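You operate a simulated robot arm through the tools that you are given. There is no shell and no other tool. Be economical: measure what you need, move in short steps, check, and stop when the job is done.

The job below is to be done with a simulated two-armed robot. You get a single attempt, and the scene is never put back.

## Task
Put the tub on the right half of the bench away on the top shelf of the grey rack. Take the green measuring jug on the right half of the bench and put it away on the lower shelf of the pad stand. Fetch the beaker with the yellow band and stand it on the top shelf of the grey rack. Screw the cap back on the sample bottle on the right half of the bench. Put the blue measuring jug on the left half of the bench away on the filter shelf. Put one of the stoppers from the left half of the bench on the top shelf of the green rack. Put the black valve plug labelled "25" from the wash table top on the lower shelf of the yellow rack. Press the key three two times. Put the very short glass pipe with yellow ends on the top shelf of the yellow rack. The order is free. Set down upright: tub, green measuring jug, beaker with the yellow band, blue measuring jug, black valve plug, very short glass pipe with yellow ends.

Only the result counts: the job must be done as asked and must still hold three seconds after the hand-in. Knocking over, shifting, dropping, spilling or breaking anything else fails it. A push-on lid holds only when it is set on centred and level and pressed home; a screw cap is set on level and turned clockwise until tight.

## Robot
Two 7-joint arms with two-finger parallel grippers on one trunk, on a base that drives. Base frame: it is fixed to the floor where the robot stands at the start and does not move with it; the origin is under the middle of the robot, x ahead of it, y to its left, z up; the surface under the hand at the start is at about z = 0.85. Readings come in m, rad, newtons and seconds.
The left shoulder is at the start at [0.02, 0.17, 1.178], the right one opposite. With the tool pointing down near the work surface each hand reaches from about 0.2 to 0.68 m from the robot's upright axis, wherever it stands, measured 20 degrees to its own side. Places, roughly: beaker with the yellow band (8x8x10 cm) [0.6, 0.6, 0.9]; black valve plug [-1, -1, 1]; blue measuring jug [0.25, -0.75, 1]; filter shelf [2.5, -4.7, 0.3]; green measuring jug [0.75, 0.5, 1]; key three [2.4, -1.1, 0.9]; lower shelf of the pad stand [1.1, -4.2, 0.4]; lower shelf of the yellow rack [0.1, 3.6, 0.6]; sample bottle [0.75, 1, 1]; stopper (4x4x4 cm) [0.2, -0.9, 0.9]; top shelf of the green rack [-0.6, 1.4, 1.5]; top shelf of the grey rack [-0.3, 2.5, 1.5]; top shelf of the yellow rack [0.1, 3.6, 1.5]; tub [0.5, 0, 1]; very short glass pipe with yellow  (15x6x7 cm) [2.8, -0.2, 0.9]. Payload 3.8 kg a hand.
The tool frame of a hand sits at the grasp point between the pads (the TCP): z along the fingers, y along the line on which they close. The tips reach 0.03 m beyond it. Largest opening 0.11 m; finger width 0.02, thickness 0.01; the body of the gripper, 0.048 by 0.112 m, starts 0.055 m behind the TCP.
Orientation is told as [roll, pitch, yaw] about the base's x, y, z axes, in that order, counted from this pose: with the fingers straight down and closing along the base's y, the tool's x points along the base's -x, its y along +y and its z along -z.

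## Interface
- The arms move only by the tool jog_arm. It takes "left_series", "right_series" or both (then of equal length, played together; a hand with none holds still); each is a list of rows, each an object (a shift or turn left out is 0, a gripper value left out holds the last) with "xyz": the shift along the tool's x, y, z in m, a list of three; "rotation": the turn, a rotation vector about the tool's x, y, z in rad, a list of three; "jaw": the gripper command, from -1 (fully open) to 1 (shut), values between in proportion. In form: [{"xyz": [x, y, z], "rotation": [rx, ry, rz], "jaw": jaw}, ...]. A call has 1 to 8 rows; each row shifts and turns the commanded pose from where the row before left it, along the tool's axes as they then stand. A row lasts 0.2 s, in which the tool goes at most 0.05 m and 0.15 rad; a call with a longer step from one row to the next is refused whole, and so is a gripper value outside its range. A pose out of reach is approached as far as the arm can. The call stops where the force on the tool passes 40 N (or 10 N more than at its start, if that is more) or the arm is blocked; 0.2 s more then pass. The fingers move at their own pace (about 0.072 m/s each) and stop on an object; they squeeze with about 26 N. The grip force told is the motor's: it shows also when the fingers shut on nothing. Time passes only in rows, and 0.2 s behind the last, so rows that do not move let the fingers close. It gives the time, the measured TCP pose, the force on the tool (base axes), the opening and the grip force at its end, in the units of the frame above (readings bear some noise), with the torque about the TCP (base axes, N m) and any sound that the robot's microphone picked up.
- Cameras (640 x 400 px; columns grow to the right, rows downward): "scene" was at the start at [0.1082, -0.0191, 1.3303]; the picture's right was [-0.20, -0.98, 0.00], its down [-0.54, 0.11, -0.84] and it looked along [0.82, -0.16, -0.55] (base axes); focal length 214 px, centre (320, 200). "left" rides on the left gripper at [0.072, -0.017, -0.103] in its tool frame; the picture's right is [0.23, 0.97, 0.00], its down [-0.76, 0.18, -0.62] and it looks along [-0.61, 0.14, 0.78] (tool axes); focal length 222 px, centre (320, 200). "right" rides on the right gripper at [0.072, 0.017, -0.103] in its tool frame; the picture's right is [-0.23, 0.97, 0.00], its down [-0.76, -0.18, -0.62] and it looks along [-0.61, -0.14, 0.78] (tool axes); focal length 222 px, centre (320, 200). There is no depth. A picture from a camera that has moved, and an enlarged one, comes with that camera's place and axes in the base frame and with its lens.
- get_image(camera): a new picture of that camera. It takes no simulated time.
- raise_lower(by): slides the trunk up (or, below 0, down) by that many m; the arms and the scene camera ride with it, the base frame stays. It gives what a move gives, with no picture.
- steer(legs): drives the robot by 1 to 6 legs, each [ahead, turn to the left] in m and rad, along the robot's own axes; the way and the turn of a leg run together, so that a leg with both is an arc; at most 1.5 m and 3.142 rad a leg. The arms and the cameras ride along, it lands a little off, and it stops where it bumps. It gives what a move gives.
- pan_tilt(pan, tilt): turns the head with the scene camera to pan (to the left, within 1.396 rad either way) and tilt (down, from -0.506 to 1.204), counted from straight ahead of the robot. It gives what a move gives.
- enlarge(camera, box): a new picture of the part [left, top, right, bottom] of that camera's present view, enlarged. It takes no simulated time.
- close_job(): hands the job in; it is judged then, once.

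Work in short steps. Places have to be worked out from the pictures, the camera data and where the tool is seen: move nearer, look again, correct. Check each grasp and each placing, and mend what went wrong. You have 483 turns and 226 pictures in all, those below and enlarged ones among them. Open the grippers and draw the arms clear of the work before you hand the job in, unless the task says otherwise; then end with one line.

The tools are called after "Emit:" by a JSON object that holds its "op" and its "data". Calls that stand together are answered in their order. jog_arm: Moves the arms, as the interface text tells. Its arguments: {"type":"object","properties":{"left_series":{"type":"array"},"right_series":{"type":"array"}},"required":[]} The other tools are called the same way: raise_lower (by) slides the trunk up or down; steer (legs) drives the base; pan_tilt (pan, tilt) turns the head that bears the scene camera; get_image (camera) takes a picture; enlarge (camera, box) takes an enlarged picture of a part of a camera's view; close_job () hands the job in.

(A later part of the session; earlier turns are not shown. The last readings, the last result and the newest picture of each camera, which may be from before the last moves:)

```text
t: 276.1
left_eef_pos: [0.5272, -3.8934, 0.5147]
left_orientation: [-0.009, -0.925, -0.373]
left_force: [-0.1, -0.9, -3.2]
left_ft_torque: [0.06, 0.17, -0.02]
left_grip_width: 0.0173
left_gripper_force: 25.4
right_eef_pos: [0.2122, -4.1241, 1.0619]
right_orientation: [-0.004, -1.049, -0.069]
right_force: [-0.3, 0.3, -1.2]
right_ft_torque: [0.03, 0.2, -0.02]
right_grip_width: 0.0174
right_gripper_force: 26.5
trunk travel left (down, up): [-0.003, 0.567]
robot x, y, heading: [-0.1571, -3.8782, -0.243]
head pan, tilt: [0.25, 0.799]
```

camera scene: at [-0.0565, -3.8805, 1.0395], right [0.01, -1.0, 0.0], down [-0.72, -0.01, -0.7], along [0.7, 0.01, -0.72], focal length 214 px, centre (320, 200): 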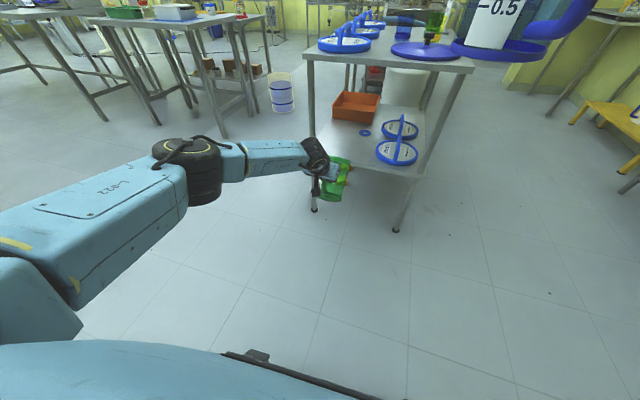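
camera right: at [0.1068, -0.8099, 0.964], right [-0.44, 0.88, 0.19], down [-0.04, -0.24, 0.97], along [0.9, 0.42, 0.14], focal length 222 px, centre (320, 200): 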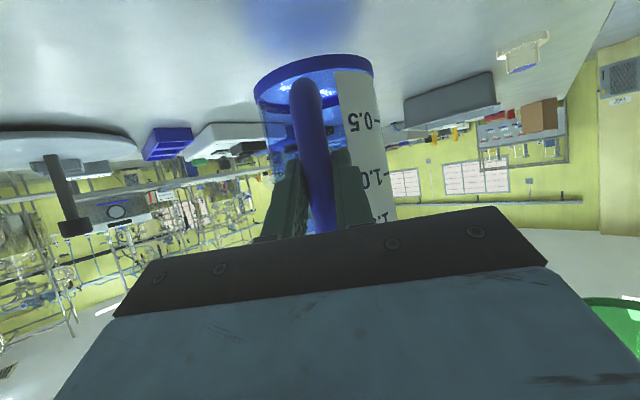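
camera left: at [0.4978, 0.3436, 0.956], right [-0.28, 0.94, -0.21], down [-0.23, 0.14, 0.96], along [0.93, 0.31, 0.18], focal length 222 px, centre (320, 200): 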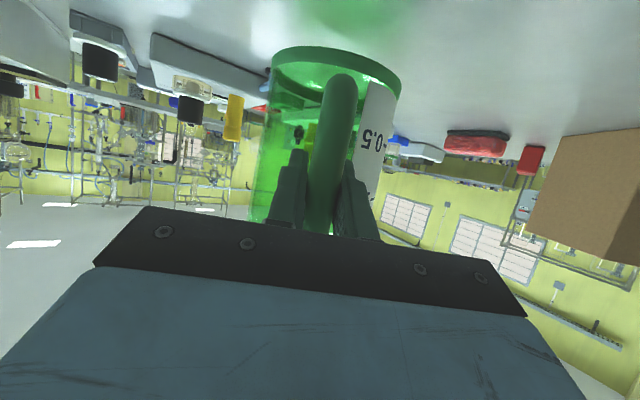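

That works too. Trying the fully level pose at -1.09.

Emit:
{"op": "jog_arm", "data": {"left_series": [{"rotation": [0, -0.085, 0]}, {"rotation": [0, -0.083, 0]}, {}]}}

Emit:
{"op": "get_image", "data": {"camera": "scene"}}

```text
t: 276.9
left_eef_pos: [0.5275, -3.8923, 0.5156]
left_orientation: [-0.007, -0.922, -0.374]
left_force: [0.3, 0.3, -1.8]
left_ft_torque: [0.02, 0.16, 0.02]
left_grip_width: 0.0171
left_gripper_force: 26.3
left hand out of reach, approached as far as the arm can: row 1, 2
right_eef_pos: [0.212, -4.124, 1.063]
right_orientation: [-0.003, -1.049, -0.069]
right_force: [0.6, -0.5, -1.6]
right_ft_torque: [0.02, 0.18, -0.01]
right_grip_width: 0.0176
right_gripper_force: 26.1
trunk travel left (down, up): [-0.003, 0.567]
robot x, y, heading: [-0.1605, -3.8769, -0.241]
head pan, tilt: [0.25, 0.799]
```

```text
134 pictures are left
camera scene: at [-0.0566, -3.8805, 1.0395], right [0.01, -1.0, 0.0], down [-0.72, -0.01, -0.7], along [0.7, 0.01, -0.72], focal length 214 px, centre (320, 200)
```

scene: 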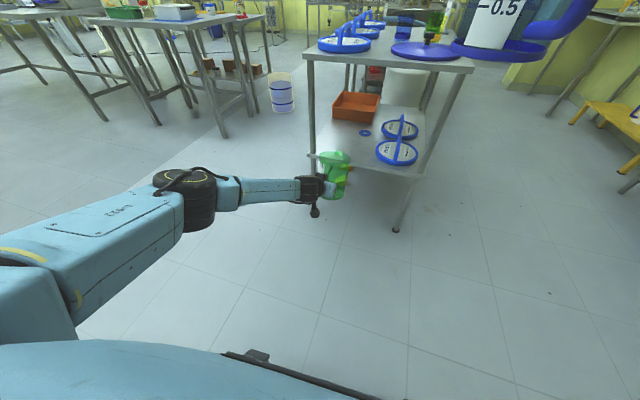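

The residual tilt is only 0.17 rad, which is fine. Shelf height measures about 0.41. I'll raise the hand a bit and drive forward in two stages under the tabletop.

Emit:
{"op": "jog_arm", "data": {"left_series": [{"xyz": [-0.026, 0.009, -0.0196]}, {"xyz": [-0.026, 0.009, -0.0196]}, {}]}}

Emit:
{"op": "steer", "data": {"legs": [[0.17, 0]]}}

Emit:
{"op": "get_image", "data": {"camera": "scene"}}

Emit:
{"op": "get_image", "data": {"camera": "left"}}

```text
t: 277.7
left_eef_pos: [0.5345, -3.8765, 0.5805]
left_orientation: [-0.007, -0.921, -0.374]
left_force: [-0.7, -0.6, -1.3]
left_ft_torque: [0.04, 0.13, 0.02]
left_grip_width: 0.0174
left_gripper_force: 25.8
right_eef_pos: [0.2113, -4.1246, 1.0624]
right_orientation: [-0.004, -1.048, -0.07]
right_force: [-0.1, -0.2, -1.3]
right_ft_torque: [-0.02, 0.2, 0.01]
right_grip_width: 0.0176
right_gripper_force: 26.3
trunk travel left (down, up): [-0.003, 0.567]
robot x, y, heading: [-0.1543, -3.8746, -0.243]
head pan, tilt: [0.25, 0.799]
```

```text
t: 279.2
left_eef_pos: [0.6969, -3.9177, 0.5786]
left_orientation: [-0.005, -0.921, -0.377]
left_force: [0.8, 0.4, -2.3]
left_ft_torque: [0.02, 0.15, -0.03]
left_grip_width: 0.0172
left_gripper_force: 26.1
right_eef_pos: [0.3763, -4.1662, 1.0627]
right_orientation: [-0.004, -1.049, -0.072]
right_force: [-0.1, 0.5, -1.2]
right_ft_torque: [0.02, 0.17, -0.03]
right_grip_width: 0.0176
right_gripper_force: 26.2
trunk travel left (down, up): [-0.003, 0.567]
robot x, y, heading: [0.0101, -3.9164, -0.243]
head pan, tilt: [0.25, 0.799]
```

```text
133 pictures are left
camera scene: at [0.1075, -3.9211, 1.0395], right [0.01, -1.0, 0.0], down [-0.72, -0.01, -0.7], along [0.7, 0.01, -0.72], focal length 214 px, centre (320, 200)
```

scene: 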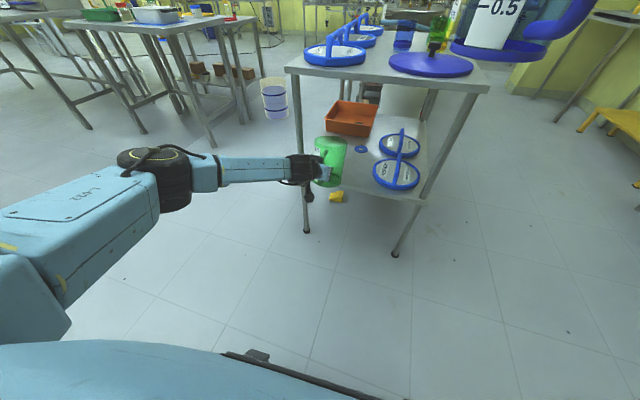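

```text
132 pictures are left
camera left: at [0.5748, -3.8868, 0.5841], right [0.24, 0.95, -0.19], down [0.03, 0.18, 0.98], along [0.97, -0.24, 0.01], focal length 222 px, centre (320, 200)
```

left: 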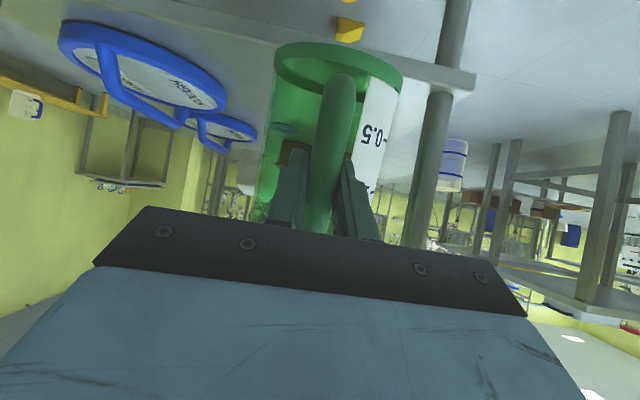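

The jug is lined up between the leg and the pads, above the shelf edge. Driving in the remaining 0.14 m.

Emit:
{"op": "steer", "data": {"legs": [[0.14, 0]]}}

Emit:
{"op": "get_image", "data": {"camera": "left"}}

Emit:
{"op": "get_image", "data": {"camera": "scene"}}

```text
t: 280.5
left_eef_pos: [0.8348, -3.9538, 0.5799]
left_orientation: [-0.007, -0.923, -0.377]
left_force: [0.2, -0.1, -1.2]
left_ft_torque: [0.04, 0.12, 0.02]
left_grip_width: 0.0175
left_gripper_force: 26.4
right_eef_pos: [0.5092, -4.2003, 1.0628]
right_orientation: [-0.005, -1.048, -0.076]
right_force: [1.7, -0.5, -1.8]
right_ft_torque: [0.04, 0.15, 0.05]
right_grip_width: 0.0176
right_gripper_force: 26.3
trunk travel left (down, up): [-0.003, 0.567]
robot x, y, heading: [0.14, -3.9508, -0.242]
head pan, tilt: [0.25, 0.799]
```

```text
131 pictures are left
camera left: at [0.7102, -3.9219, 0.584], right [0.24, 0.95, -0.19], down [0.04, 0.18, 0.98], along [0.97, -0.24, 0.01], focal length 222 px, centre (320, 200)
```

left: 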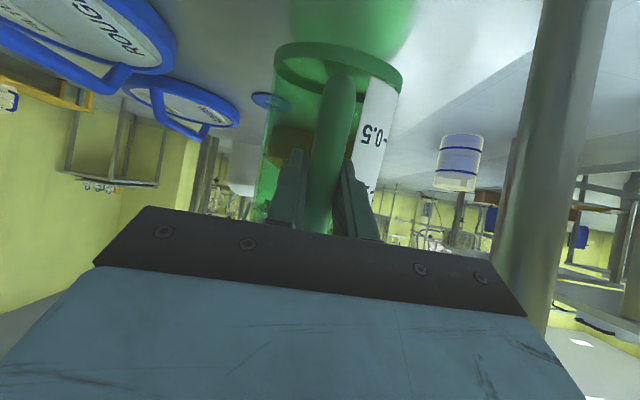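

```text
130 pictures are left
camera scene: at [0.2429, -3.955, 1.0395], right [0.0, -1.0, 0.0], down [-0.72, 0.0, -0.7], along [0.7, 0.0, -0.72], focal length 214 px, centre (320, 200)
```

scene: 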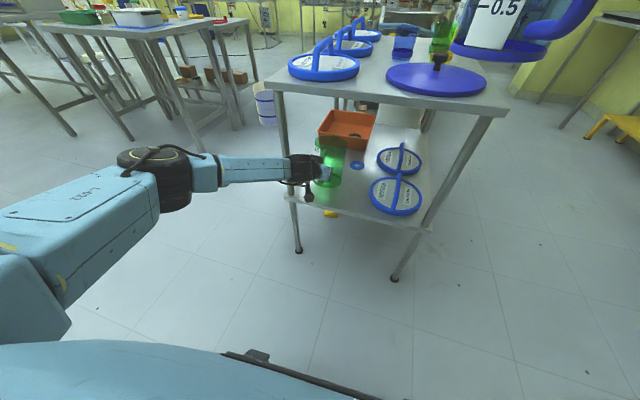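

Positioned over the shelf. Lowering until the front edge touches, then pressing gently to right the jug.

Emit:
{"op": "jog_arm", "data": {"left_series": [{"xyz": [0.0159, 0, 0.0121]}, {"xyz": [0.0159, 0, 0.0121]}, {"xyz": [0.0056, 0, 0.0042]}, {}]}}

Emit:
{"op": "jog_arm", "data": {"left_series": [{"xyz": [0.0056, 0, 0.0042]}, {"xyz": [0.0056, 0, 0.0042]}, {}]}}

Emit:
{"op": "get_image", "data": {"camera": "left"}}

```text
t: 281.5
left_eef_pos: [0.8329, -3.9525, 0.5335]
left_orientation: [-0.008, -0.923, -0.382]
left_force: [-1.6, -0.5, 5.1]
left_ft_torque: [-0.19, -0.72, -0.06]
left_grip_width: 0.0176
left_gripper_force: 25.8
right_eef_pos: [0.5095, -4.1993, 1.0626]
right_orientation: [-0.005, -1.048, -0.072]
right_force: [0.0, -0.5, -1.6]
right_ft_torque: [0.02, 0.18, -0.01]
right_grip_width: 0.0178
right_gripper_force: 26.0
trunk travel left (down, up): [-0.003, 0.567]
robot x, y, heading: [0.1377, -3.9499, -0.242]
head pan, tilt: [0.25, 0.799]
```

```text
t: 282.3
left_eef_pos: [0.8334, -3.9534, 0.521]
left_orientation: [-0.01, -0.924, -0.379]
left_force: [-5.1, 1.3, 16.4]
left_ft_torque: [-0.17, -0.42, -0.01]
left_grip_width: 0.0175
left_gripper_force: 26.1
right_eef_pos: [0.5089, -4.1994, 1.064]
right_orientation: [-0.002, -1.051, -0.075]
right_force: [-0.3, 0.7, -1.6]
right_ft_torque: [0.01, 0.18, 0.03]
right_grip_width: 0.0174
right_gripper_force: 26.0
trunk travel left (down, up): [-0.003, 0.567]
robot x, y, heading: [0.1404, -3.9519, -0.247]
head pan, tilt: [0.25, 0.799]
```

```text
129 pictures are left
camera left: at [0.7094, -3.9224, 0.525], right [0.24, 0.95, -0.19], down [0.03, 0.18, 0.98], along [0.97, -0.24, 0.01], focal length 222 px, centre (320, 200)
```

left: 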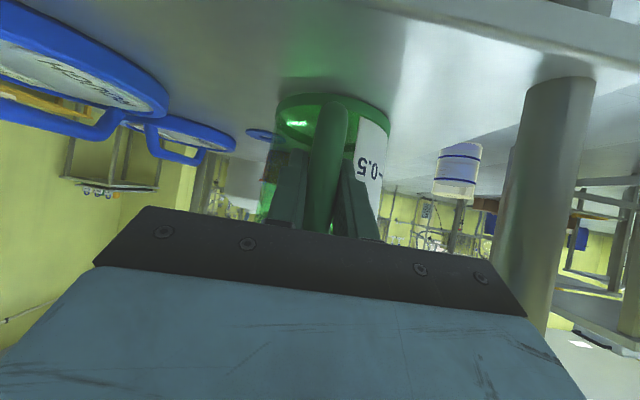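

Force 16 N with the contact moment falling, so the base has seated flat. Releasing and checking.

Emit:
{"op": "jog_arm", "data": {"left_series": [{"jaw": 0.5}, {"jaw": 0.0}, {"jaw": -0.5}, {}, {}]}}

Emit:
{"op": "get_image", "data": {"camera": "left"}}

```text
t: 283.5
left_eef_pos: [0.8331, -3.9536, 0.5187]
left_orientation: [-0.008, -0.923, -0.378]
left_force: [-0.4, 0.0, 0.0]
left_ft_torque: [0.0, 0.02, -0.02]
left_grip_width: 0.0826
left_gripper_force: 0.0
right_eef_pos: [0.5084, -4.1993, 1.0628]
right_orientation: [-0.003, -1.049, -0.075]
right_force: [0.5, 0.8, -1.9]
right_ft_torque: [0.04, 0.19, -0.03]
right_grip_width: 0.0177
right_gripper_force: 26.2
trunk travel left (down, up): [-0.003, 0.567]
robot x, y, heading: [0.1429, -3.9486, -0.247]
head pan, tilt: [0.25, 0.799]
```

```text
128 pictures are left
camera left: at [0.7098, -3.9221, 0.5235], right [0.24, 0.95, -0.19], down [0.03, 0.18, 0.98], along [0.97, -0.24, 0.01], focal length 222 px, centre (320, 200)
```

left: 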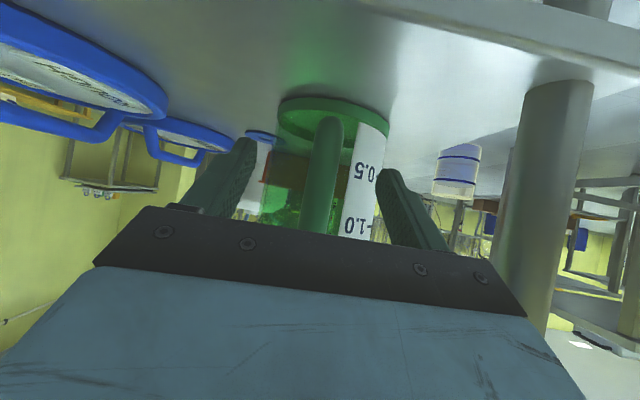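

The green jug stands upright on the lower shelf. Backing straight out.

Emit:
{"op": "steer", "data": {"legs": [[-0.4, 0]]}}

Emit:
{"op": "get_image", "data": {"camera": "scene"}}

```text
t: 286.0
left_eef_pos: [0.4384, -3.846, 0.5198]
left_orientation: [-0.007, -0.921, -0.36]
left_force: [-0.5, 0.2, -0.3]
left_ft_torque: [0.02, -0.01, -0.03]
left_grip_width: 0.0822
left_gripper_force: 0.0
right_eef_pos: [0.1213, -4.0982, 1.0621]
right_orientation: [-0.004, -1.048, -0.056]
right_force: [-0.3, -0.1, -1.3]
right_ft_torque: [0.0, 0.17, -0.02]
right_grip_width: 0.0172
right_gripper_force: 25.7
trunk travel left (down, up): [-0.003, 0.567]
robot x, y, heading: [-0.2521, -3.8542, -0.229]
head pan, tilt: [0.25, 0.799]
```

```text
127 pictures are left
camera scene: at [-0.1517, -3.8585, 1.0395], right [0.02, -1.0, 0.0], down [-0.72, -0.02, -0.7], along [0.7, 0.02, -0.72], focal length 214 px, centre (320, 200)
```

scene: 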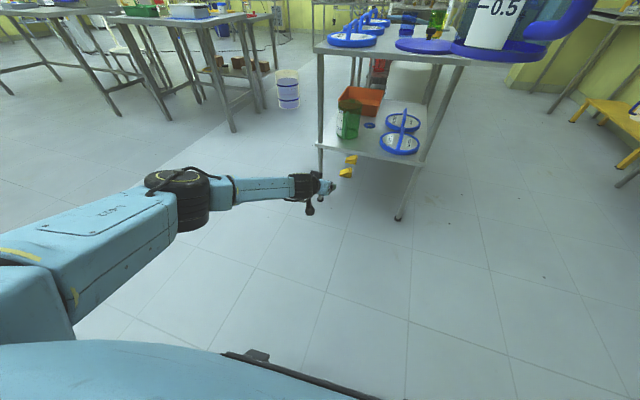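

Green jug placed. Next the filter shelf: I'll raise the trunk, go round the pad stand's other side and look.

Emit:
{"op": "raise_lower", "data": {"by": 0.4}}

Emit:
{"op": "steer", "data": {"legs": [[0, 0.64], [1.35, 0], [0, -0.8]]}}

Emit:
{"op": "pan_tilt", "data": {"pan": 0, "tilt": 0.45}}

Emit:
{"op": "get_image", "data": {"camera": "scene"}}

```text
t: 289.8
left_eef_pos: [0.4374, -3.846, 0.9196]
left_orientation: [-0.008, -0.92, -0.362]
left_force: [0.5, -0.8, -0.4]
left_ft_torque: [-0.03, 0.0, 0.01]
left_grip_width: 0.0823
left_gripper_force: 0.1
right_eef_pos: [0.1206, -4.0981, 1.4625]
right_orientation: [-0.006, -1.049, -0.057]
right_force: [0.6, -0.7, -1.7]
right_ft_torque: [-0.04, 0.16, -0.02]
right_grip_width: 0.0175
right_gripper_force: 26.2
trunk travel left (down, up): [-0.403, 0.167]
robot x, y, heading: [-0.2549, -3.8567, -0.226]
head pan, tilt: [0.25, 0.799]
```

```text
t: 300.2
left_eef_pos: [1.6424, -3.3772, 0.9185]
left_orientation: [-0.008, -0.923, -0.467]
left_force: [0.3, -0.3, 0.6]
left_ft_torque: [-0.01, 0.0, 0.02]
left_grip_width: 0.0822
left_gripper_force: 0.0
right_eef_pos: [1.2982, -3.5944, 1.4634]
right_orientation: [-0.002, -1.049, -0.161]
right_force: [0.1, 0.1, -1.5]
right_ft_torque: [0.03, 0.18, 0.0]
right_grip_width: 0.0172
right_gripper_force: 26.7
trunk travel left (down, up): [-0.403, 0.167]
robot x, y, heading: [0.9509, -3.313, -0.335]
head pan, tilt: [0.25, 0.799]
```

```text
t: 301.0
left_eef_pos: [1.6429, -3.3763, 0.9188]
left_orientation: [-0.006, -0.922, -0.466]
left_force: [0.4, 0.3, 0.3]
left_ft_torque: [-0.02, -0.03, -0.01]
left_grip_width: 0.0824
left_gripper_force: 0.0
right_eef_pos: [1.2981, -3.5939, 1.4628]
right_orientation: [-0.006, -1.048, -0.163]
right_force: [-0.1, 0.7, -1.7]
right_ft_torque: [0.03, 0.18, -0.02]
right_grip_width: 0.0173
right_gripper_force: 25.9
trunk travel left (down, up): [-0.403, 0.167]
robot x, y, heading: [0.9571, -3.311, -0.327]
head pan, tilt: [0.0, 0.45]
```

```text
126 pictures are left
camera scene: at [1.0606, -3.3504, 1.4699], right [-0.33, -0.95, 0.0], down [-0.41, 0.14, -0.9], along [0.85, -0.29, -0.44], focal length 214 px, centre (320, 200)
```

scene: 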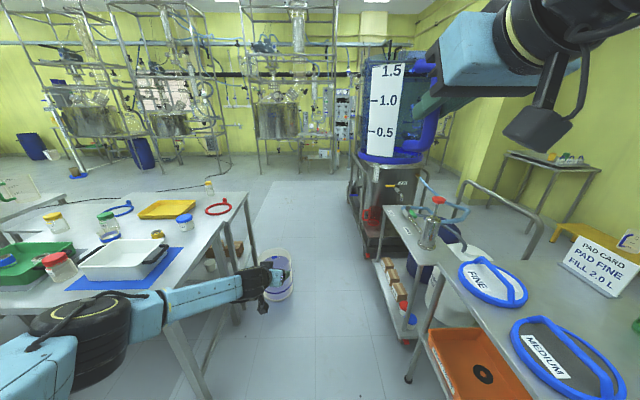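

The filter trolley seems to be the unit beyond the pad stand. I'll advance along the corridor to see its shelves.

Emit:
{"op": "steer", "data": {"legs": [[0.65, 0]]}}

Emit:
{"op": "pan_tilt", "data": {"pan": -0.7, "tilt": 0.6}}

Emit:
{"op": "get_image", "data": {"camera": "scene"}}

```text
t: 304.7
left_eef_pos: [2.2699, -3.5883, 0.9187]
left_orientation: [-0.007, -0.923, -0.462]
left_force: [-0.7, 0.2, -0.2]
left_ft_torque: [0.0, -0.02, 0.02]
left_grip_width: 0.0826
left_gripper_force: 0.0
right_eef_pos: [1.9282, -3.807, 1.4621]
right_orientation: [-0.007, -1.047, -0.158]
right_force: [-0.4, -0.8, -2.9]
right_ft_torque: [0.02, 0.17, 0.01]
right_grip_width: 0.0172
right_gripper_force: 25.8
trunk travel left (down, up): [-0.403, 0.167]
robot x, y, heading: [1.5809, -3.5263, -0.33]
head pan, tilt: [0.0, 0.45]
```

```text
t: 305.8
left_eef_pos: [2.2705, -3.5881, 0.919]
left_orientation: [-0.007, -0.922, -0.462]
left_force: [-0.4, 0.2, -0.5]
left_ft_torque: [-0.02, 0.04, 0.01]
left_grip_width: 0.0827
left_gripper_force: 0.1
right_eef_pos: [1.9281, -3.8078, 1.4624]
right_orientation: [-0.005, -1.051, -0.156]
right_force: [-0.2, -0.4, -2.4]
right_ft_torque: [0.02, 0.23, 0.01]
right_grip_width: 0.0171
right_gripper_force: 26.0
trunk travel left (down, up): [-0.403, 0.167]
robot x, y, heading: [1.5824, -3.5257, -0.327]
head pan, tilt: [-0.7, 0.6]
```

```text
125 pictures are left
camera scene: at [1.6471, -3.6107, 1.4564], right [-0.86, -0.52, 0.0], down [-0.29, 0.48, -0.83], along [0.43, -0.71, -0.56], focal length 214 px, centre (320, 200)
```

scene: 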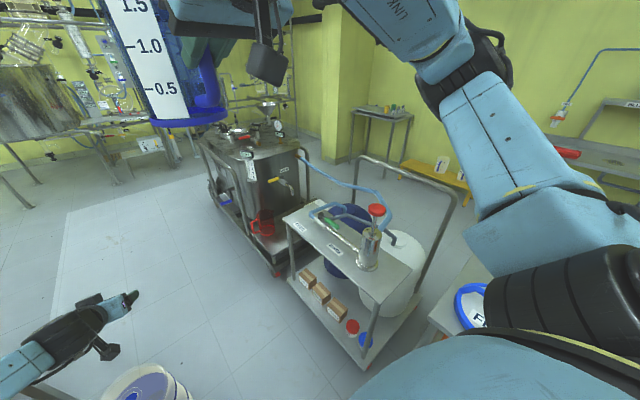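

Emit:
{"op": "enlarge", "data": {"camera": "scene", "box": [180, 100, 420, 380]}}

```text
1.43 times, centred on (300, 240) of scene
camera zoom: at [1.6471, -3.6107, 1.4564], right [-0.86, -0.52, 0.0], down [-0.29, 0.48, -0.83], along [0.43, -0.71, -0.56], focal length 306 px, centre (349, 143)
```

zoom: 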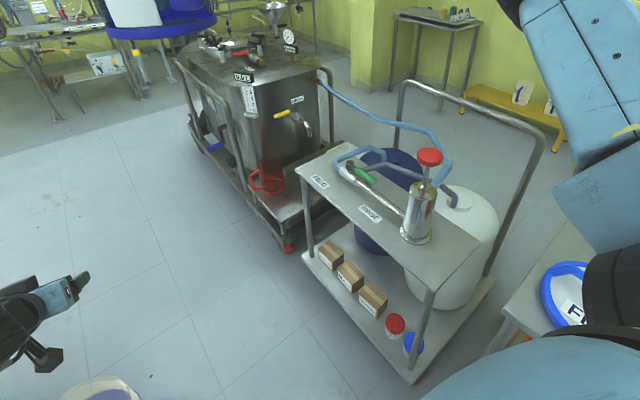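

Emit:
{"op": "enlarge", "data": {"camera": "scene", "box": [225, 125, 345, 245]}}

Emit:
{"op": "enlarge", "data": {"camera": "scene", "box": [280, 200, 400, 320]}}

```text
3.33 times, centred on (285, 185) of scene
camera zoom: at [1.6471, -3.6107, 1.4564], right [-0.86, -0.52, 0.0], down [-0.29, 0.48, -0.83], along [0.43, -0.71, -0.56], focal length 715 px, centre (437, 250)
```

zoom: 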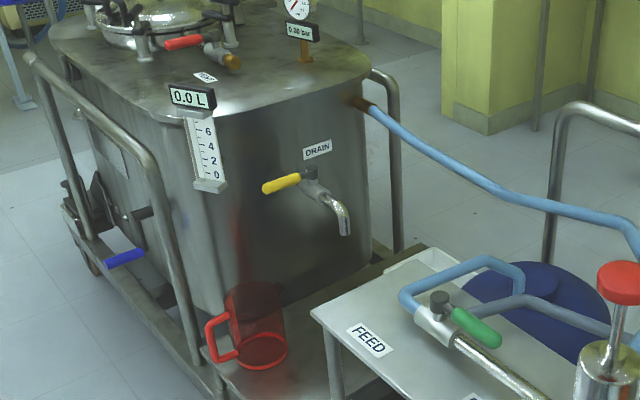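

```text
3.33 times, centred on (340, 260) of scene
camera zoom: at [1.6471, -3.6107, 1.4564], right [-0.86, -0.52, 0.0], down [-0.29, 0.48, -0.83], along [0.43, -0.71, -0.56], focal length 715 px, centre (253, 0)
```

zoom: 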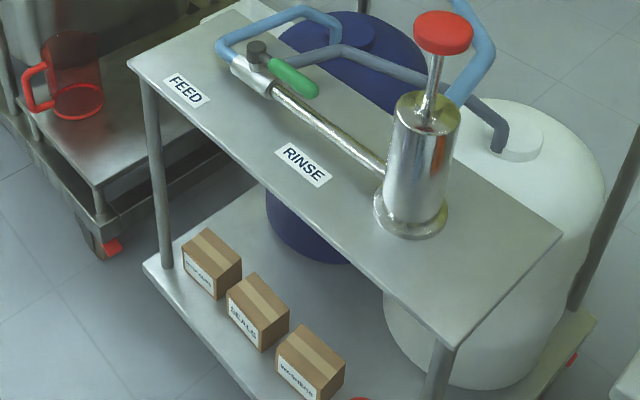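

The filter unit's drain platform, with a red jug on it, matches the given place (z about 0.3). Access is from the corridor side near its free corner. I'll raise and retract the left hand for clearance first.

Emit:
{"op": "jog_arm", "data": {"left_series": [{"xyz": [-0.036, 0, -0.027]}, {"xyz": [-0.036, 0, -0.027]}, {"xyz": [-0.036, 0, -0.027]}, {"xyz": [-0.036, 0, -0.027]}, {"xyz": [-0.036, 0, -0.027]}, {"xyz": [-0.036, 0, -0.027]}, {"xyz": [-0.036, 0, -0.027]}, {"xyz": [-0.036, 0, -0.027]}]}}

Emit:
{"op": "jog_arm", "data": {"left_series": [{"xyz": [0.027, 0, -0.036]}, {"xyz": [0.027, 0, -0.036]}, {"xyz": [0.027, 0, -0.036]}, {"xyz": [0.027, 0, -0.036]}, {"xyz": [0.027, 0, -0.036]}, {"xyz": [0.027, 0, -0.036]}]}}

Emit:
{"op": "steer", "data": {"legs": [[0, -0.3], [0.5, 0], [0, 0.3]]}}

Emit:
{"op": "pan_tilt", "data": {"pan": 0, "tilt": 0.75}}

Emit:
{"op": "get_image", "data": {"camera": "scene"}}

```text
t: 307.6
left_eef_pos: [2.2726, -3.5885, 1.2798]
left_orientation: [-0.005, -0.922, -0.465]
left_force: [0.2, 0.2, -0.1]
left_ft_torque: [-0.01, 0.0, 0.01]
left_grip_width: 0.0825
left_gripper_force: 0.1
right_eef_pos: [1.9272, -3.8085, 1.4624]
right_orientation: [-0.005, -1.049, -0.156]
right_force: [0.0, -0.2, -2.1]
right_ft_torque: [0.05, 0.17, 0.0]
right_grip_width: 0.0172
right_gripper_force: 25.7
trunk travel left (down, up): [-0.403, 0.167]
robot x, y, heading: [1.5796, -3.5281, -0.326]
head pan, tilt: [-0.7, 0.6]
```

```text
t: 309.0
left_eef_pos: [2.0354, -3.4662, 1.2837]
left_orientation: [-0.007, -0.923, -0.464]
left_force: [-0.9, -0.4, 0.2]
left_ft_torque: [-0.01, 0.02, -0.01]
left_grip_width: 0.0825
left_gripper_force: 0.0
right_eef_pos: [1.9271, -3.8052, 1.4627]
right_orientation: [-0.006, -1.047, -0.155]
right_force: [-0.2, 0.6, -0.5]
right_ft_torque: [0.02, 0.17, 0.01]
right_grip_width: 0.0173
right_gripper_force: 25.7
trunk travel left (down, up): [-0.403, 0.167]
robot x, y, heading: [1.5812, -3.5296, -0.326]
head pan, tilt: [-0.7, 0.6]
```

```text
t: 313.9
left_eef_pos: [2.4563, -3.7505, 1.2823]
left_orientation: [-0.009, -0.922, -0.435]
left_force: [0.6, 0.1, -0.5]
left_ft_torque: [0.04, 0.0, -0.04]
left_grip_width: 0.0825
left_gripper_force: 0.0
right_eef_pos: [2.3573, -4.0928, 1.4626]
right_orientation: [-0.006, -1.049, -0.13]
right_force: [1.2, -0.3, -2.2]
right_ft_torque: [0.02, 0.21, -0.01]
right_grip_width: 0.0172
right_gripper_force: 26.1
trunk travel left (down, up): [-0.403, 0.167]
robot x, y, heading: [2.0045, -3.8229, -0.298]
head pan, tilt: [-0.7, 0.6]
```

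```text
t: 315.0
left_eef_pos: [2.4555, -3.7503, 1.2821]
left_orientation: [-0.007, -0.921, -0.437]
left_force: [-0.2, 1.0, 0.1]
left_ft_torque: [0.02, 0.0, 0.01]
left_grip_width: 0.0824
left_gripper_force: 0.1
right_eef_pos: [2.3562, -4.0931, 1.4635]
right_orientation: [-0.004, -1.049, -0.131]
right_force: [0.0, 0.3, -1.9]
right_ft_torque: [0.09, 0.18, 0.03]
right_grip_width: 0.0174
right_gripper_force: 26.2
trunk travel left (down, up): [-0.403, 0.167]
robot x, y, heading: [2.0046, -3.821, -0.304]
head pan, tilt: [0.0, 0.75]
```

```text
121 pictures are left
camera scene: at [2.1014, -3.8548, 1.4435], right [-0.3, -0.95, 0.0], down [-0.65, 0.2, -0.73], along [0.7, -0.22, -0.68], focal length 214 px, centre (320, 200)
```

scene: 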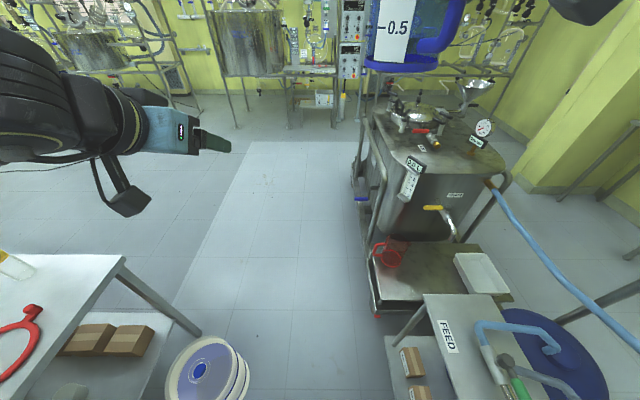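

The platform's near corner is free: front edge at room e2 -3.34, e1 from 3.57 to 4.0, with the red jug at (3.86, -3.45). My spot is (3.68, -3.45). I'll drive past the bucket, veer away, then face the platform.

Emit:
{"op": "steer", "data": {"legs": [[0.55, 0], [0, 0.5], [0.3, 0], [0, -2.07]]}}

Emit:
{"op": "get_image", "data": {"camera": "scene"}}

```text
t: 326.2
left_eef_pos: [2.9078, -4.37, 1.2823]
left_orientation: [-0.007, -0.92, -1.977]
left_force: [0.0, -0.1, -0.4]
left_ft_torque: [0.0, -0.02, 0.01]
left_grip_width: 0.0825
left_gripper_force: 0.1
right_eef_pos: [2.5616, -4.2804, 1.4624]
right_orientation: [-0.006, -1.049, -1.67]
right_force: [0.1, 0.2, -2.3]
right_ft_torque: [0.2, -0.03, 0.01]
right_grip_width: 0.0172
right_gripper_force: 25.7
trunk travel left (down, up): [-0.403, 0.167]
robot x, y, heading: [2.8198, -3.9178, -1.842]
head pan, tilt: [0.0, 0.75]
```

```text
120 pictures are left
camera scene: at [2.7938, -4.0202, 1.4435], right [-0.96, 0.27, 0.0], down [0.18, 0.66, -0.73], along [-0.19, -0.7, -0.68], focal length 214 px, centre (320, 200)
```

scene: 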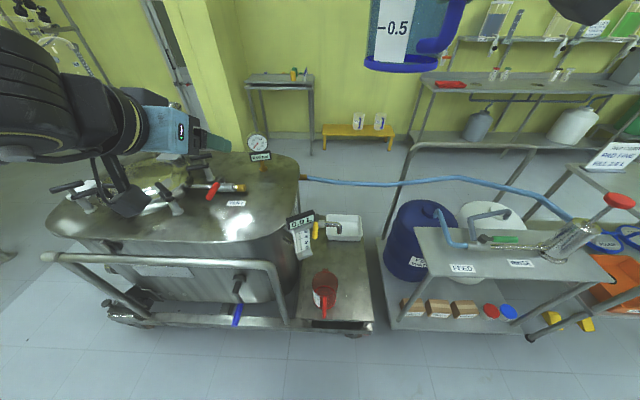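

The spot on the platform right of the red jug is at about [2.475, -4.50]. I'll back off, lower the trunk, steepen the right hand and extend it at platform height, then drive in below the hose.

Emit:
{"op": "steer", "data": {"legs": [[-0.4, 0]]}}

Emit:
{"op": "raise_lower", "data": {"by": -0.4}}

Emit:
{"op": "jog_arm", "data": {"right_series": [{"xyz": [-0.0198, 0, 0.0348]}, {"xyz": [-0.0198, 0, 0.0348]}, {"xyz": [-0.0198, 0, 0.0348]}, {"xyz": [-0.0198, 0, 0.0348]}, {"xyz": [-0.0198, 0, 0.0348]}, {"xyz": [-0.0198, -0.015, 0.0348]}, {"xyz": [-0.0198, -0.015, 0.0348]}]}}

Emit:
{"op": "jog_arm", "data": {"right_series": [{"rotation": [0, 0.12, 0], "xyz": [0.02, 0, 0.02]}, {"rotation": [0, 0.12, 0], "xyz": [0.02, 0, 0.02]}, {"rotation": [0, 0.11, 0], "xyz": [0.02, 0, 0.02]}, {"xyz": [0.0258, 0, 0.0306]}, {"xyz": [0.0258, 0, 0.0306]}, {"xyz": [0.0258, 0, 0.0306]}, {"xyz": [0.0258, 0, 0.0306]}, {"xyz": [0.0258, 0, 0.0306]}]}}

```text
t: 328.6
left_eef_pos: [3.0061, -3.9989, 1.2826]
left_orientation: [-0.008, -0.922, -1.986]
left_force: [-0.1, 0.0, -0.2]
left_ft_torque: [-0.01, 0.02, -0.02]
left_grip_width: 0.0827
left_gripper_force: 0.1
right_eef_pos: [2.6616, -3.9042, 1.4626]
right_orientation: [-0.005, -1.05, -1.681]
right_force: [-0.1, 0.5, -1.0]
right_ft_torque: [0.18, 0.01, 0.01]
right_grip_width: 0.0173
right_gripper_force: 26.1
trunk travel left (down, up): [-0.403, 0.167]
robot x, y, heading: [2.9273, -3.5465, -1.852]
head pan, tilt: [0.0, 0.75]
```

```text
t: 332.4
left_eef_pos: [3.0067, -3.9989, 0.8815]
left_orientation: [-0.008, -0.922, -1.987]
left_force: [0.1, 0.7, 0.6]
left_ft_torque: [0.02, 0.01, -0.02]
left_grip_width: 0.0827
left_gripper_force: 0.0
right_eef_pos: [2.6621, -3.9057, 1.0616]
right_orientation: [-0.006, -1.047, -1.682]
right_force: [-0.6, 0.2, -2.3]
right_ft_torque: [0.2, -0.03, -0.04]
right_grip_width: 0.0174
right_gripper_force: 26.3
trunk travel left (down, up): [-0.003, 0.567]
robot x, y, heading: [2.927, -3.5447, -1.851]
head pan, tilt: [0.0, 0.75]
```

```text
t: 334.0
left_eef_pos: [3.0078, -3.9996, 0.8818]
left_orientation: [-0.01, -0.922, -1.984]
left_force: [0.8, 0.0, -0.1]
left_ft_torque: [-0.01, -0.01, -0.02]
left_grip_width: 0.0825
left_gripper_force: 0.1
right_eef_pos: [2.599, -4.1801, 1.0602]
right_orientation: [-0.008, -1.047, -1.678]
right_force: [-0.5, -0.2, -2.2]
right_ft_torque: [0.21, 0.0, 0.02]
right_grip_width: 0.0172
right_gripper_force: 25.8
trunk travel left (down, up): [-0.003, 0.567]
robot x, y, heading: [2.9245, -3.5459, -1.852]
head pan, tilt: [0.0, 0.75]
```

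```text
t: 335.8
left_eef_pos: [3.0076, -3.9977, 0.882]
left_orientation: [-0.006, -0.92, -1.987]
left_force: [0.0, -1.0, -0.8]
left_ft_torque: [0.03, -0.01, 0.02]
left_grip_width: 0.0825
left_gripper_force: 0.0
right_eef_pos: [2.5972, -4.1906, 0.7766]
right_orientation: [-0.001, -0.697, -1.684]
right_force: [1.3, -0.3, -1.9]
right_ft_torque: [0.15, -0.01, -0.01]
right_grip_width: 0.0171
right_gripper_force: 26.5
trunk travel left (down, up): [-0.003, 0.567]
robot x, y, heading: [2.9249, -3.5469, -1.854]
head pan, tilt: [0.0, 0.75]
```

Shifting right to stay clear of the red jug, then lowering further.

Emit:
{"op": "jog_arm", "data": {"right_series": [{"xyz": [0, -0.04, 0]}, {"xyz": [0, -0.04, 0]}, {"xyz": [0, -0.035, 0]}, {"xyz": [0.0257, 0, 0.0307]}, {"xyz": [0.0257, 0, 0.0307]}, {"xyz": [0.0257, 0, 0.0307]}, {"xyz": [0.0257, 0, 0.0307]}, {"xyz": [0.0257, 0, 0.0307]}]}}

Emit:
{"op": "get_image", "data": {"camera": "scene"}}

Emit:
{"op": "get_image", "data": {"camera": "right"}}

```text
t: 337.6
left_eef_pos: [3.007, -3.9982, 0.8819]
left_orientation: [-0.007, -0.921, -1.988]
left_force: [0.8, 0.5, 0.3]
left_ft_torque: [-0.02, 0.01, 0.02]
left_grip_width: 0.0828
left_gripper_force: 0.1
right_eef_pos: [2.4819, -4.1758, 0.5885]
right_orientation: [-0.006, -0.7, -1.685]
right_force: [0.2, 0.2, -2.1]
right_ft_torque: [0.19, -0.01, -0.01]
right_grip_width: 0.0172
right_gripper_force: 25.9
right hand out of reach, approached as far as the arm can: row 8
trunk travel left (down, up): [-0.003, 0.567]
robot x, y, heading: [2.9291, -3.5461, -1.85]
head pan, tilt: [0.0, 0.75]
```

```text
119 pictures are left
camera scene: at [2.8977, -3.6476, 1.0436], right [-0.96, 0.28, 0.0], down [0.19, 0.66, -0.73], along [-0.2, -0.7, -0.68], focal length 214 px, centre (320, 200)
```

scene: 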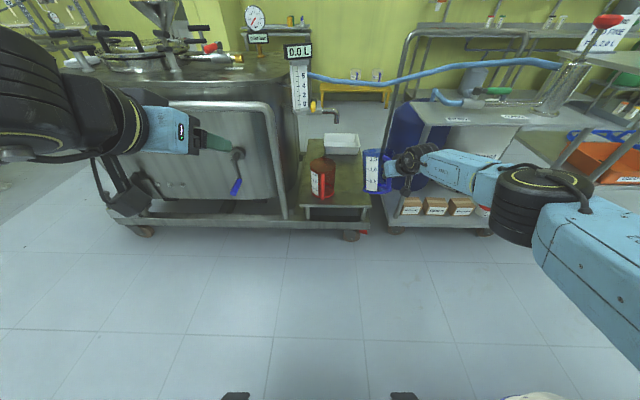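

```text
118 pictures are left
camera right: at [2.5127, -4.0568, 0.6199], right [0.95, -0.29, 0.14], down [-0.19, -0.16, 0.97], along [-0.25, -0.94, -0.21], focal length 222 px, centre (320, 200)
```

right: 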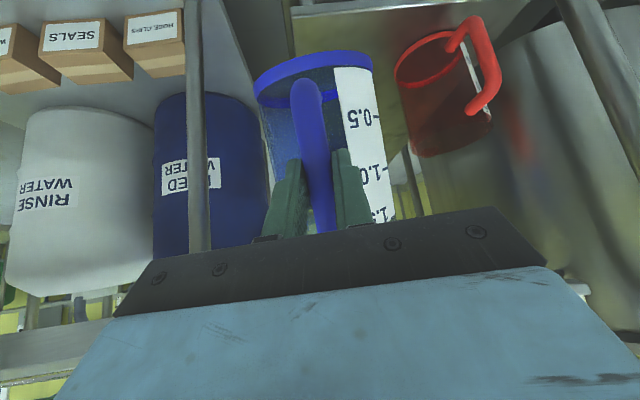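

The jug is low enough to see the platform: I need to be about 6 cm further left and closer for reach. I'll pull the hand back, shift left and lower more.

Emit:
{"op": "jog_arm", "data": {"right_series": [{"xyz": [0.0331, 0.02, -0.0279]}, {"xyz": [0.0331, 0.02, -0.0279]}, {"xyz": [0.0331, 0.02, -0.0279]}, {"xyz": [0.0258, 0, 0.0306]}, {"xyz": [0.0258, 0, 0.0306]}, {"xyz": [0.0258, 0, 0.0306]}, {"xyz": [0.0258, 0, 0.0306]}, {}]}}

```text
t: 339.4
left_eef_pos: [3.0077, -3.9982, 0.8822]
left_orientation: [-0.005, -0.923, -1.984]
left_force: [-0.8, -0.4, -0.1]
left_ft_torque: [-0.02, 0.0, -0.03]
left_grip_width: 0.0825
left_gripper_force: 0.0
right_eef_pos: [2.5567, -4.0528, 0.4287]
right_orientation: [-0.003, -0.698, -1.685]
right_force: [-0.2, -0.3, -1.7]
right_ft_torque: [0.14, 0.0, 0.0]
right_grip_width: 0.0173
right_gripper_force: 25.9
trunk travel left (down, up): [-0.003, 0.567]
robot x, y, heading: [2.9292, -3.5448, -1.849]
head pan, tilt: [0.0, 0.75]
```

It reaches 0.43 now. I'll try to flatten the pitch toward level while here.

Emit:
{"op": "jog_arm", "data": {"right_series": [{"xyz": [-0.0065, 0, -0.0077], "rotation": [0, -0.1, 0]}, {"rotation": [0, -0.1, 0]}, {"rotation": [0, -0.1, 0]}, {}]}}

```text
t: 340.4
left_eef_pos: [3.0077, -3.9976, 0.8821]
left_orientation: [-0.006, -0.923, -1.987]
left_force: [-0.1, 0.0, 0.3]
left_ft_torque: [-0.02, 0.01, -0.03]
left_grip_width: 0.0827
left_gripper_force: 0.1
right_eef_pos: [2.5556, -4.0532, 0.4383]
right_orientation: [-0.003, -0.799, -1.684]
right_force: [0.5, 0.3, -2.4]
right_ft_torque: [0.16, -0.01, 0.03]
right_grip_width: 0.0173
right_gripper_force: 26.7
right hand out of reach, approached as far as the arm can: row 2, 3
trunk travel left (down, up): [-0.003, 0.567]
robot x, y, heading: [2.9266, -3.5451, -1.851]
head pan, tilt: [0.0, 0.75]
```

Tilt is down to 0.25 rad. I'll raise slightly, pull the left hand back from the tank, and drive in partway.

Emit:
{"op": "jog_arm", "data": {"right_series": [{"xyz": [-0.0215, 0.007, -0.021]}, {"xyz": [0, 0.008, 0]}, {}, {}], "left_series": [{"xyz": [0.0242, 0, -0.0319]}, {"xyz": [0.0242, 0, -0.0319]}, {"xyz": [-0.0319, 0, -0.0242]}, {"xyz": [-0.0319, 0, -0.0242]}]}}

Emit:
{"op": "steer", "data": {"legs": [[0.22, 0]]}}

Emit:
{"op": "get_image", "data": {"camera": "right"}}

Emit:
{"op": "get_image", "data": {"camera": "scene"}}

```text
t: 341.4
left_eef_pos: [3.0201, -3.98, 0.9852]
left_orientation: [-0.009, -0.921, -1.988]
left_force: [-0.5, 0.1, -0.2]
left_ft_torque: [0.0, -0.01, 0.0]
left_grip_width: 0.0825
left_gripper_force: 0.1
left hand out of reach, approached as far as the arm can: row 1, 2
right_eef_pos: [2.5726, -4.0543, 0.4682]
right_orientation: [-0.006, -0.798, -1.685]
right_force: [-0.4, 0.2, -1.6]
right_ft_torque: [0.16, -0.01, 0.0]
right_grip_width: 0.0174
right_gripper_force: 25.9
trunk travel left (down, up): [-0.003, 0.567]
robot x, y, heading: [2.9261, -3.5508, -1.852]
head pan, tilt: [0.0, 0.75]
```

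```text
t: 343.1
left_eef_pos: [2.9571, -4.1932, 0.9865]
left_orientation: [-0.005, -0.921, -1.99]
left_force: [0.0, 0.2, 0.3]
left_ft_torque: [-0.02, 0.01, 0.0]
left_grip_width: 0.0825
left_gripper_force: 0.0
right_eef_pos: [2.5075, -4.2644, 0.4686]
right_orientation: [-0.005, -0.798, -1.688]
right_force: [-0.3, -0.9, -1.5]
right_ft_torque: [0.14, -0.02, 0.01]
right_grip_width: 0.0174
right_gripper_force: 26.5
trunk travel left (down, up): [-0.003, 0.567]
robot x, y, heading: [2.8653, -3.761, -1.852]
head pan, tilt: [0.0, 0.75]
```

```text
117 pictures are left
camera right: at [2.5398, -4.1437, 0.4875], right [0.95, -0.27, 0.16], down [-0.18, -0.06, 0.98], along [-0.26, -0.96, -0.11], focal length 222 px, centre (320, 200)
```

right: 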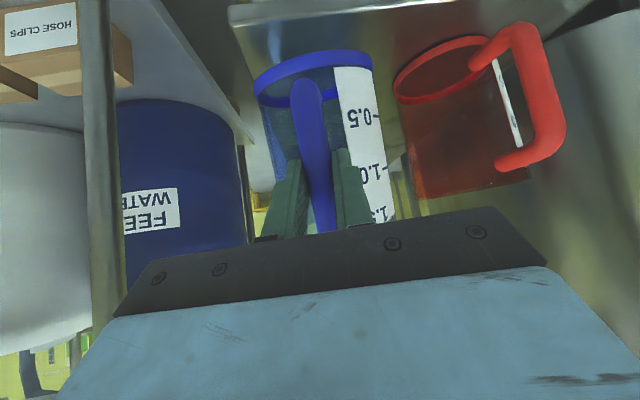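

```text
116 pictures are left
camera scene: at [2.8356, -3.8595, 1.0435], right [-0.96, 0.28, 0.0], down [0.19, 0.65, -0.73], along [-0.21, -0.7, -0.68], focal length 214 px, centre (320, 200)
```

scene: 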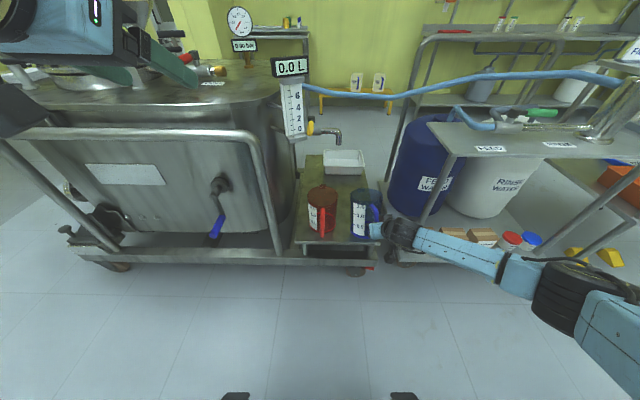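

The blue jug is beside the red one with clearance and inside the platform edge. Driving the last 0.13 m.

Emit:
{"op": "steer", "data": {"legs": [[0.13, 0]]}}

Emit:
{"op": "get_image", "data": {"camera": "right"}}

Emit:
{"op": "enlarge", "data": {"camera": "scene", "box": [270, 120, 430, 280]}}

```text
t: 344.4
left_eef_pos: [2.9199, -4.3177, 0.9847]
left_orientation: [-0.007, -0.92, -1.992]
left_force: [0.5, -0.1, 0.5]
left_ft_torque: [0.01, 0.02, -0.01]
left_grip_width: 0.0827
left_gripper_force: 0.1
right_eef_pos: [2.4702, -4.3906, 0.4672]
right_orientation: [-0.004, -0.797, -1.688]
right_force: [-0.8, 0.0, -1.5]
right_ft_torque: [0.16, -0.03, -0.01]
right_grip_width: 0.0172
right_gripper_force: 25.9
trunk travel left (down, up): [-0.003, 0.567]
robot x, y, heading: [2.8268, -3.8853, -1.853]
head pan, tilt: [0.0, 0.75]
```

```text
115 pictures are left
camera right: at [2.5033, -4.2694, 0.4874], right [0.95, -0.27, 0.16], down [-0.18, -0.07, 0.98], along [-0.26, -0.96, -0.11], focal length 222 px, centre (320, 200)
```

right: 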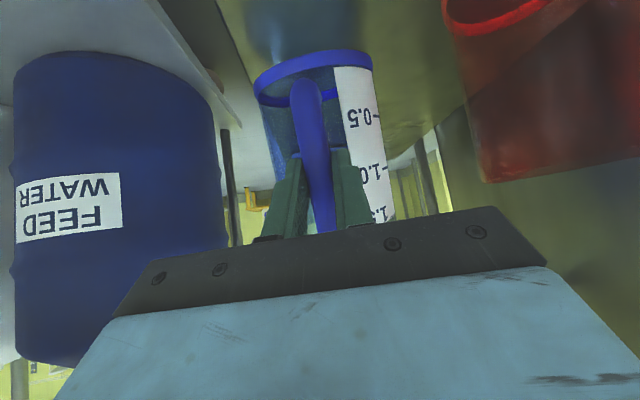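

```text
2.50 times, centred on (350, 200) of scene
camera zoom: at [2.7988, -3.985, 1.0435], right [-0.96, 0.28, 0.0], down [0.19, 0.65, -0.73], along [-0.21, -0.7, -0.68], focal length 536 px, centre (245, 200)
```

zoom: 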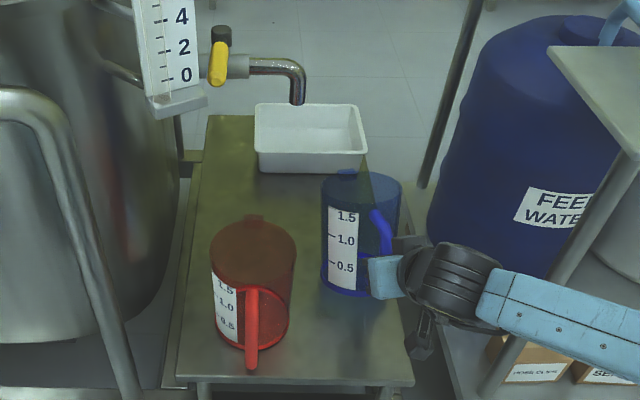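

The blue jug is inside the edge by about 2.5 cm and clear of the red jug by about 5 cm. I'll nudge 8 mm left and lower to contact, pressing until upright.

Emit:
{"op": "jog_arm", "data": {"right_series": [{"xyz": [0.0107, 0.008, 0.0105]}, {"xyz": [0.0107, 0, 0.0105]}, {"xyz": [0.0057, 0, 0.0056]}, {}]}}

Emit:
{"op": "jog_arm", "data": {"right_series": [{"xyz": [0.0057, 0, 0.0056]}, {"xyz": [0.0057, 0, 0.0056]}, {}]}}

Emit:
{"op": "enlarge", "data": {"camera": "scene", "box": [270, 120, 430, 280]}}

```text
t: 345.4
left_eef_pos: [2.9196, -4.3178, 0.985]
left_orientation: [-0.006, -0.922, -1.991]
left_force: [-1.1, -0.6, 0.0]
left_ft_torque: [0.03, -0.05, -0.04]
left_grip_width: 0.0825
left_gripper_force: 0.1
right_eef_pos: [2.4761, -4.3924, 0.4556]
right_orientation: [-0.001, -0.795, -1.686]
right_force: [0.6, 0.8, 5.1]
right_ft_torque: [-0.81, 0.08, 0.01]
right_grip_width: 0.0172
right_gripper_force: 26.3
right hand out of reach, approached as far as the arm can: row 1, 2, 3
trunk travel left (down, up): [-0.003, 0.567]
robot x, y, heading: [2.8294, -3.883, -1.857]
head pan, tilt: [0.0, 0.75]
```

```text
t: 346.2
left_eef_pos: [2.9199, -4.3177, 0.9851]
left_orientation: [-0.008, -0.921, -1.991]
left_force: [-0.3, 0.0, -0.3]
left_ft_torque: [0.01, 0.02, 0.01]
left_grip_width: 0.0826
left_gripper_force: 0.0
right_eef_pos: [2.4617, -4.3854, 0.4325]
right_orientation: [-0.002, -0.794, -1.687]
right_force: [0.2, 1.0, 4.5]
right_ft_torque: [-0.53, 0.03, 0.01]
right_grip_width: 0.0176
right_gripper_force: 25.9
right hand out of reach, approached as far as the arm can: row 1, 2
trunk travel left (down, up): [-0.003, 0.567]
robot x, y, heading: [2.8291, -3.8858, -1.853]
head pan, tilt: [0.0, 0.75]
```

```text
2.50 times, centred on (350, 200) of scene
camera zoom: at [2.7991, -3.9845, 1.0436], right [-0.96, 0.28, 0.0], down [0.19, 0.65, -0.73], along [-0.21, -0.7, -0.68], focal length 536 px, centre (245, 200)
```

zoom: 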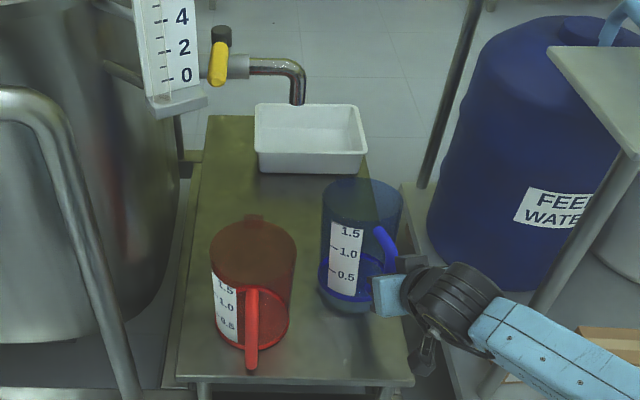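

Front edge contact came at TCP 0.456, so the platform is at about 0.32 and upright seating is near TCP 0.417. Continuing down.

Emit:
{"op": "jog_arm", "data": {"right_series": [{"xyz": [0.0057, 0.004, 0.0056]}, {"xyz": [0.0057, 0.002, 0.0056]}, {}]}}

Emit:
{"op": "get_image", "data": {"camera": "right"}}

```text
t: 347.0
left_eef_pos: [2.9208, -4.3179, 0.9857]
left_orientation: [-0.006, -0.921, -1.991]
left_force: [0.0, 0.2, -0.2]
left_ft_torque: [0.01, 0.01, 0.0]
left_grip_width: 0.0825
left_gripper_force: 0.0
right_eef_pos: [2.4622, -4.3859, 0.4333]
right_orientation: [0.0, -0.792, -1.687]
right_force: [-0.7, 0.7, -0.1]
right_ft_torque: [-0.12, -0.02, 0.01]
right_grip_width: 0.0174
right_gripper_force: 25.4
right hand out of reach, approached as far as the arm can: row 1, 2
trunk travel left (down, up): [-0.003, 0.567]
robot x, y, heading: [2.8276, -3.8847, -1.854]
head pan, tilt: [0.0, 0.75]
```

```text
112 pictures are left
camera right: at [2.4935, -4.2651, 0.4529], right [0.95, -0.27, 0.16], down [-0.19, -0.07, 0.98], along [-0.26, -0.96, -0.12], focal length 222 px, centre (320, 200)
```

right: 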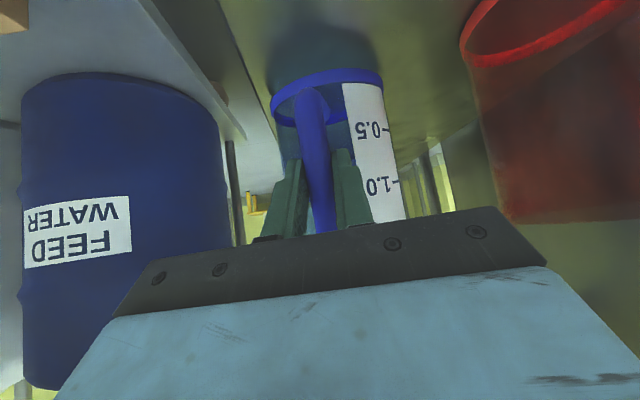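

The arm is at its limit at this pitch, so I'll steepen a little (the jug slips in the grip against the platform) and keep lowering.

Emit:
{"op": "jog_arm", "data": {"right_series": [{"rotation": [0, 0.08, 0]}, {"rotation": [0, 0.08, 0]}, {"xyz": [0.0047, 0.0, 0.0065]}, {"xyz": [0.0047, 0.0, 0.0065]}, {}]}}

Emit:
{"op": "get_image", "data": {"camera": "right"}}

```text
t: 348.2
left_eef_pos: [2.9199, -4.3168, 0.9853]
left_orientation: [-0.007, -0.924, -1.992]
left_force: [-0.1, 0.1, -0.1]
left_ft_torque: [0.01, -0.02, 0.01]
left_grip_width: 0.0828
left_gripper_force: 0.1
right_eef_pos: [2.4595, -4.3881, 0.4173]
right_orientation: [-0.001, -0.638, -1.688]
right_force: [0.1, 2.0, 4.4]
right_ft_torque: [-0.72, 0.06, 0.01]
right_grip_width: 0.0177
right_gripper_force: 25.9
trunk travel left (down, up): [-0.003, 0.567]
robot x, y, heading: [2.8243, -3.8867, -1.859]
head pan, tilt: [0.0, 0.75]
```

```text
111 pictures are left
camera right: at [2.4923, -4.2707, 0.4565], right [0.95, -0.3, 0.13], down [-0.2, -0.22, 0.95], along [-0.25, -0.93, -0.27], focal length 222 px, centre (320, 200)
```

right: 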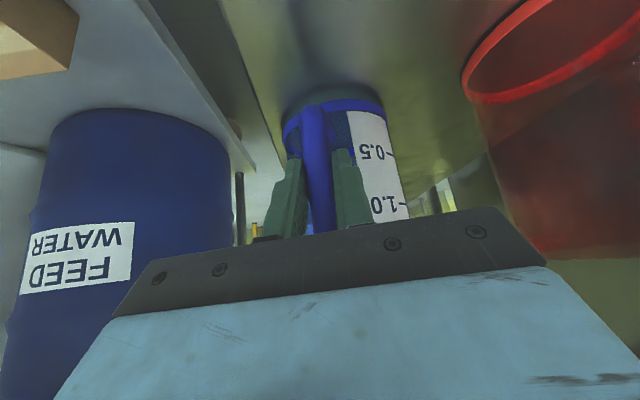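

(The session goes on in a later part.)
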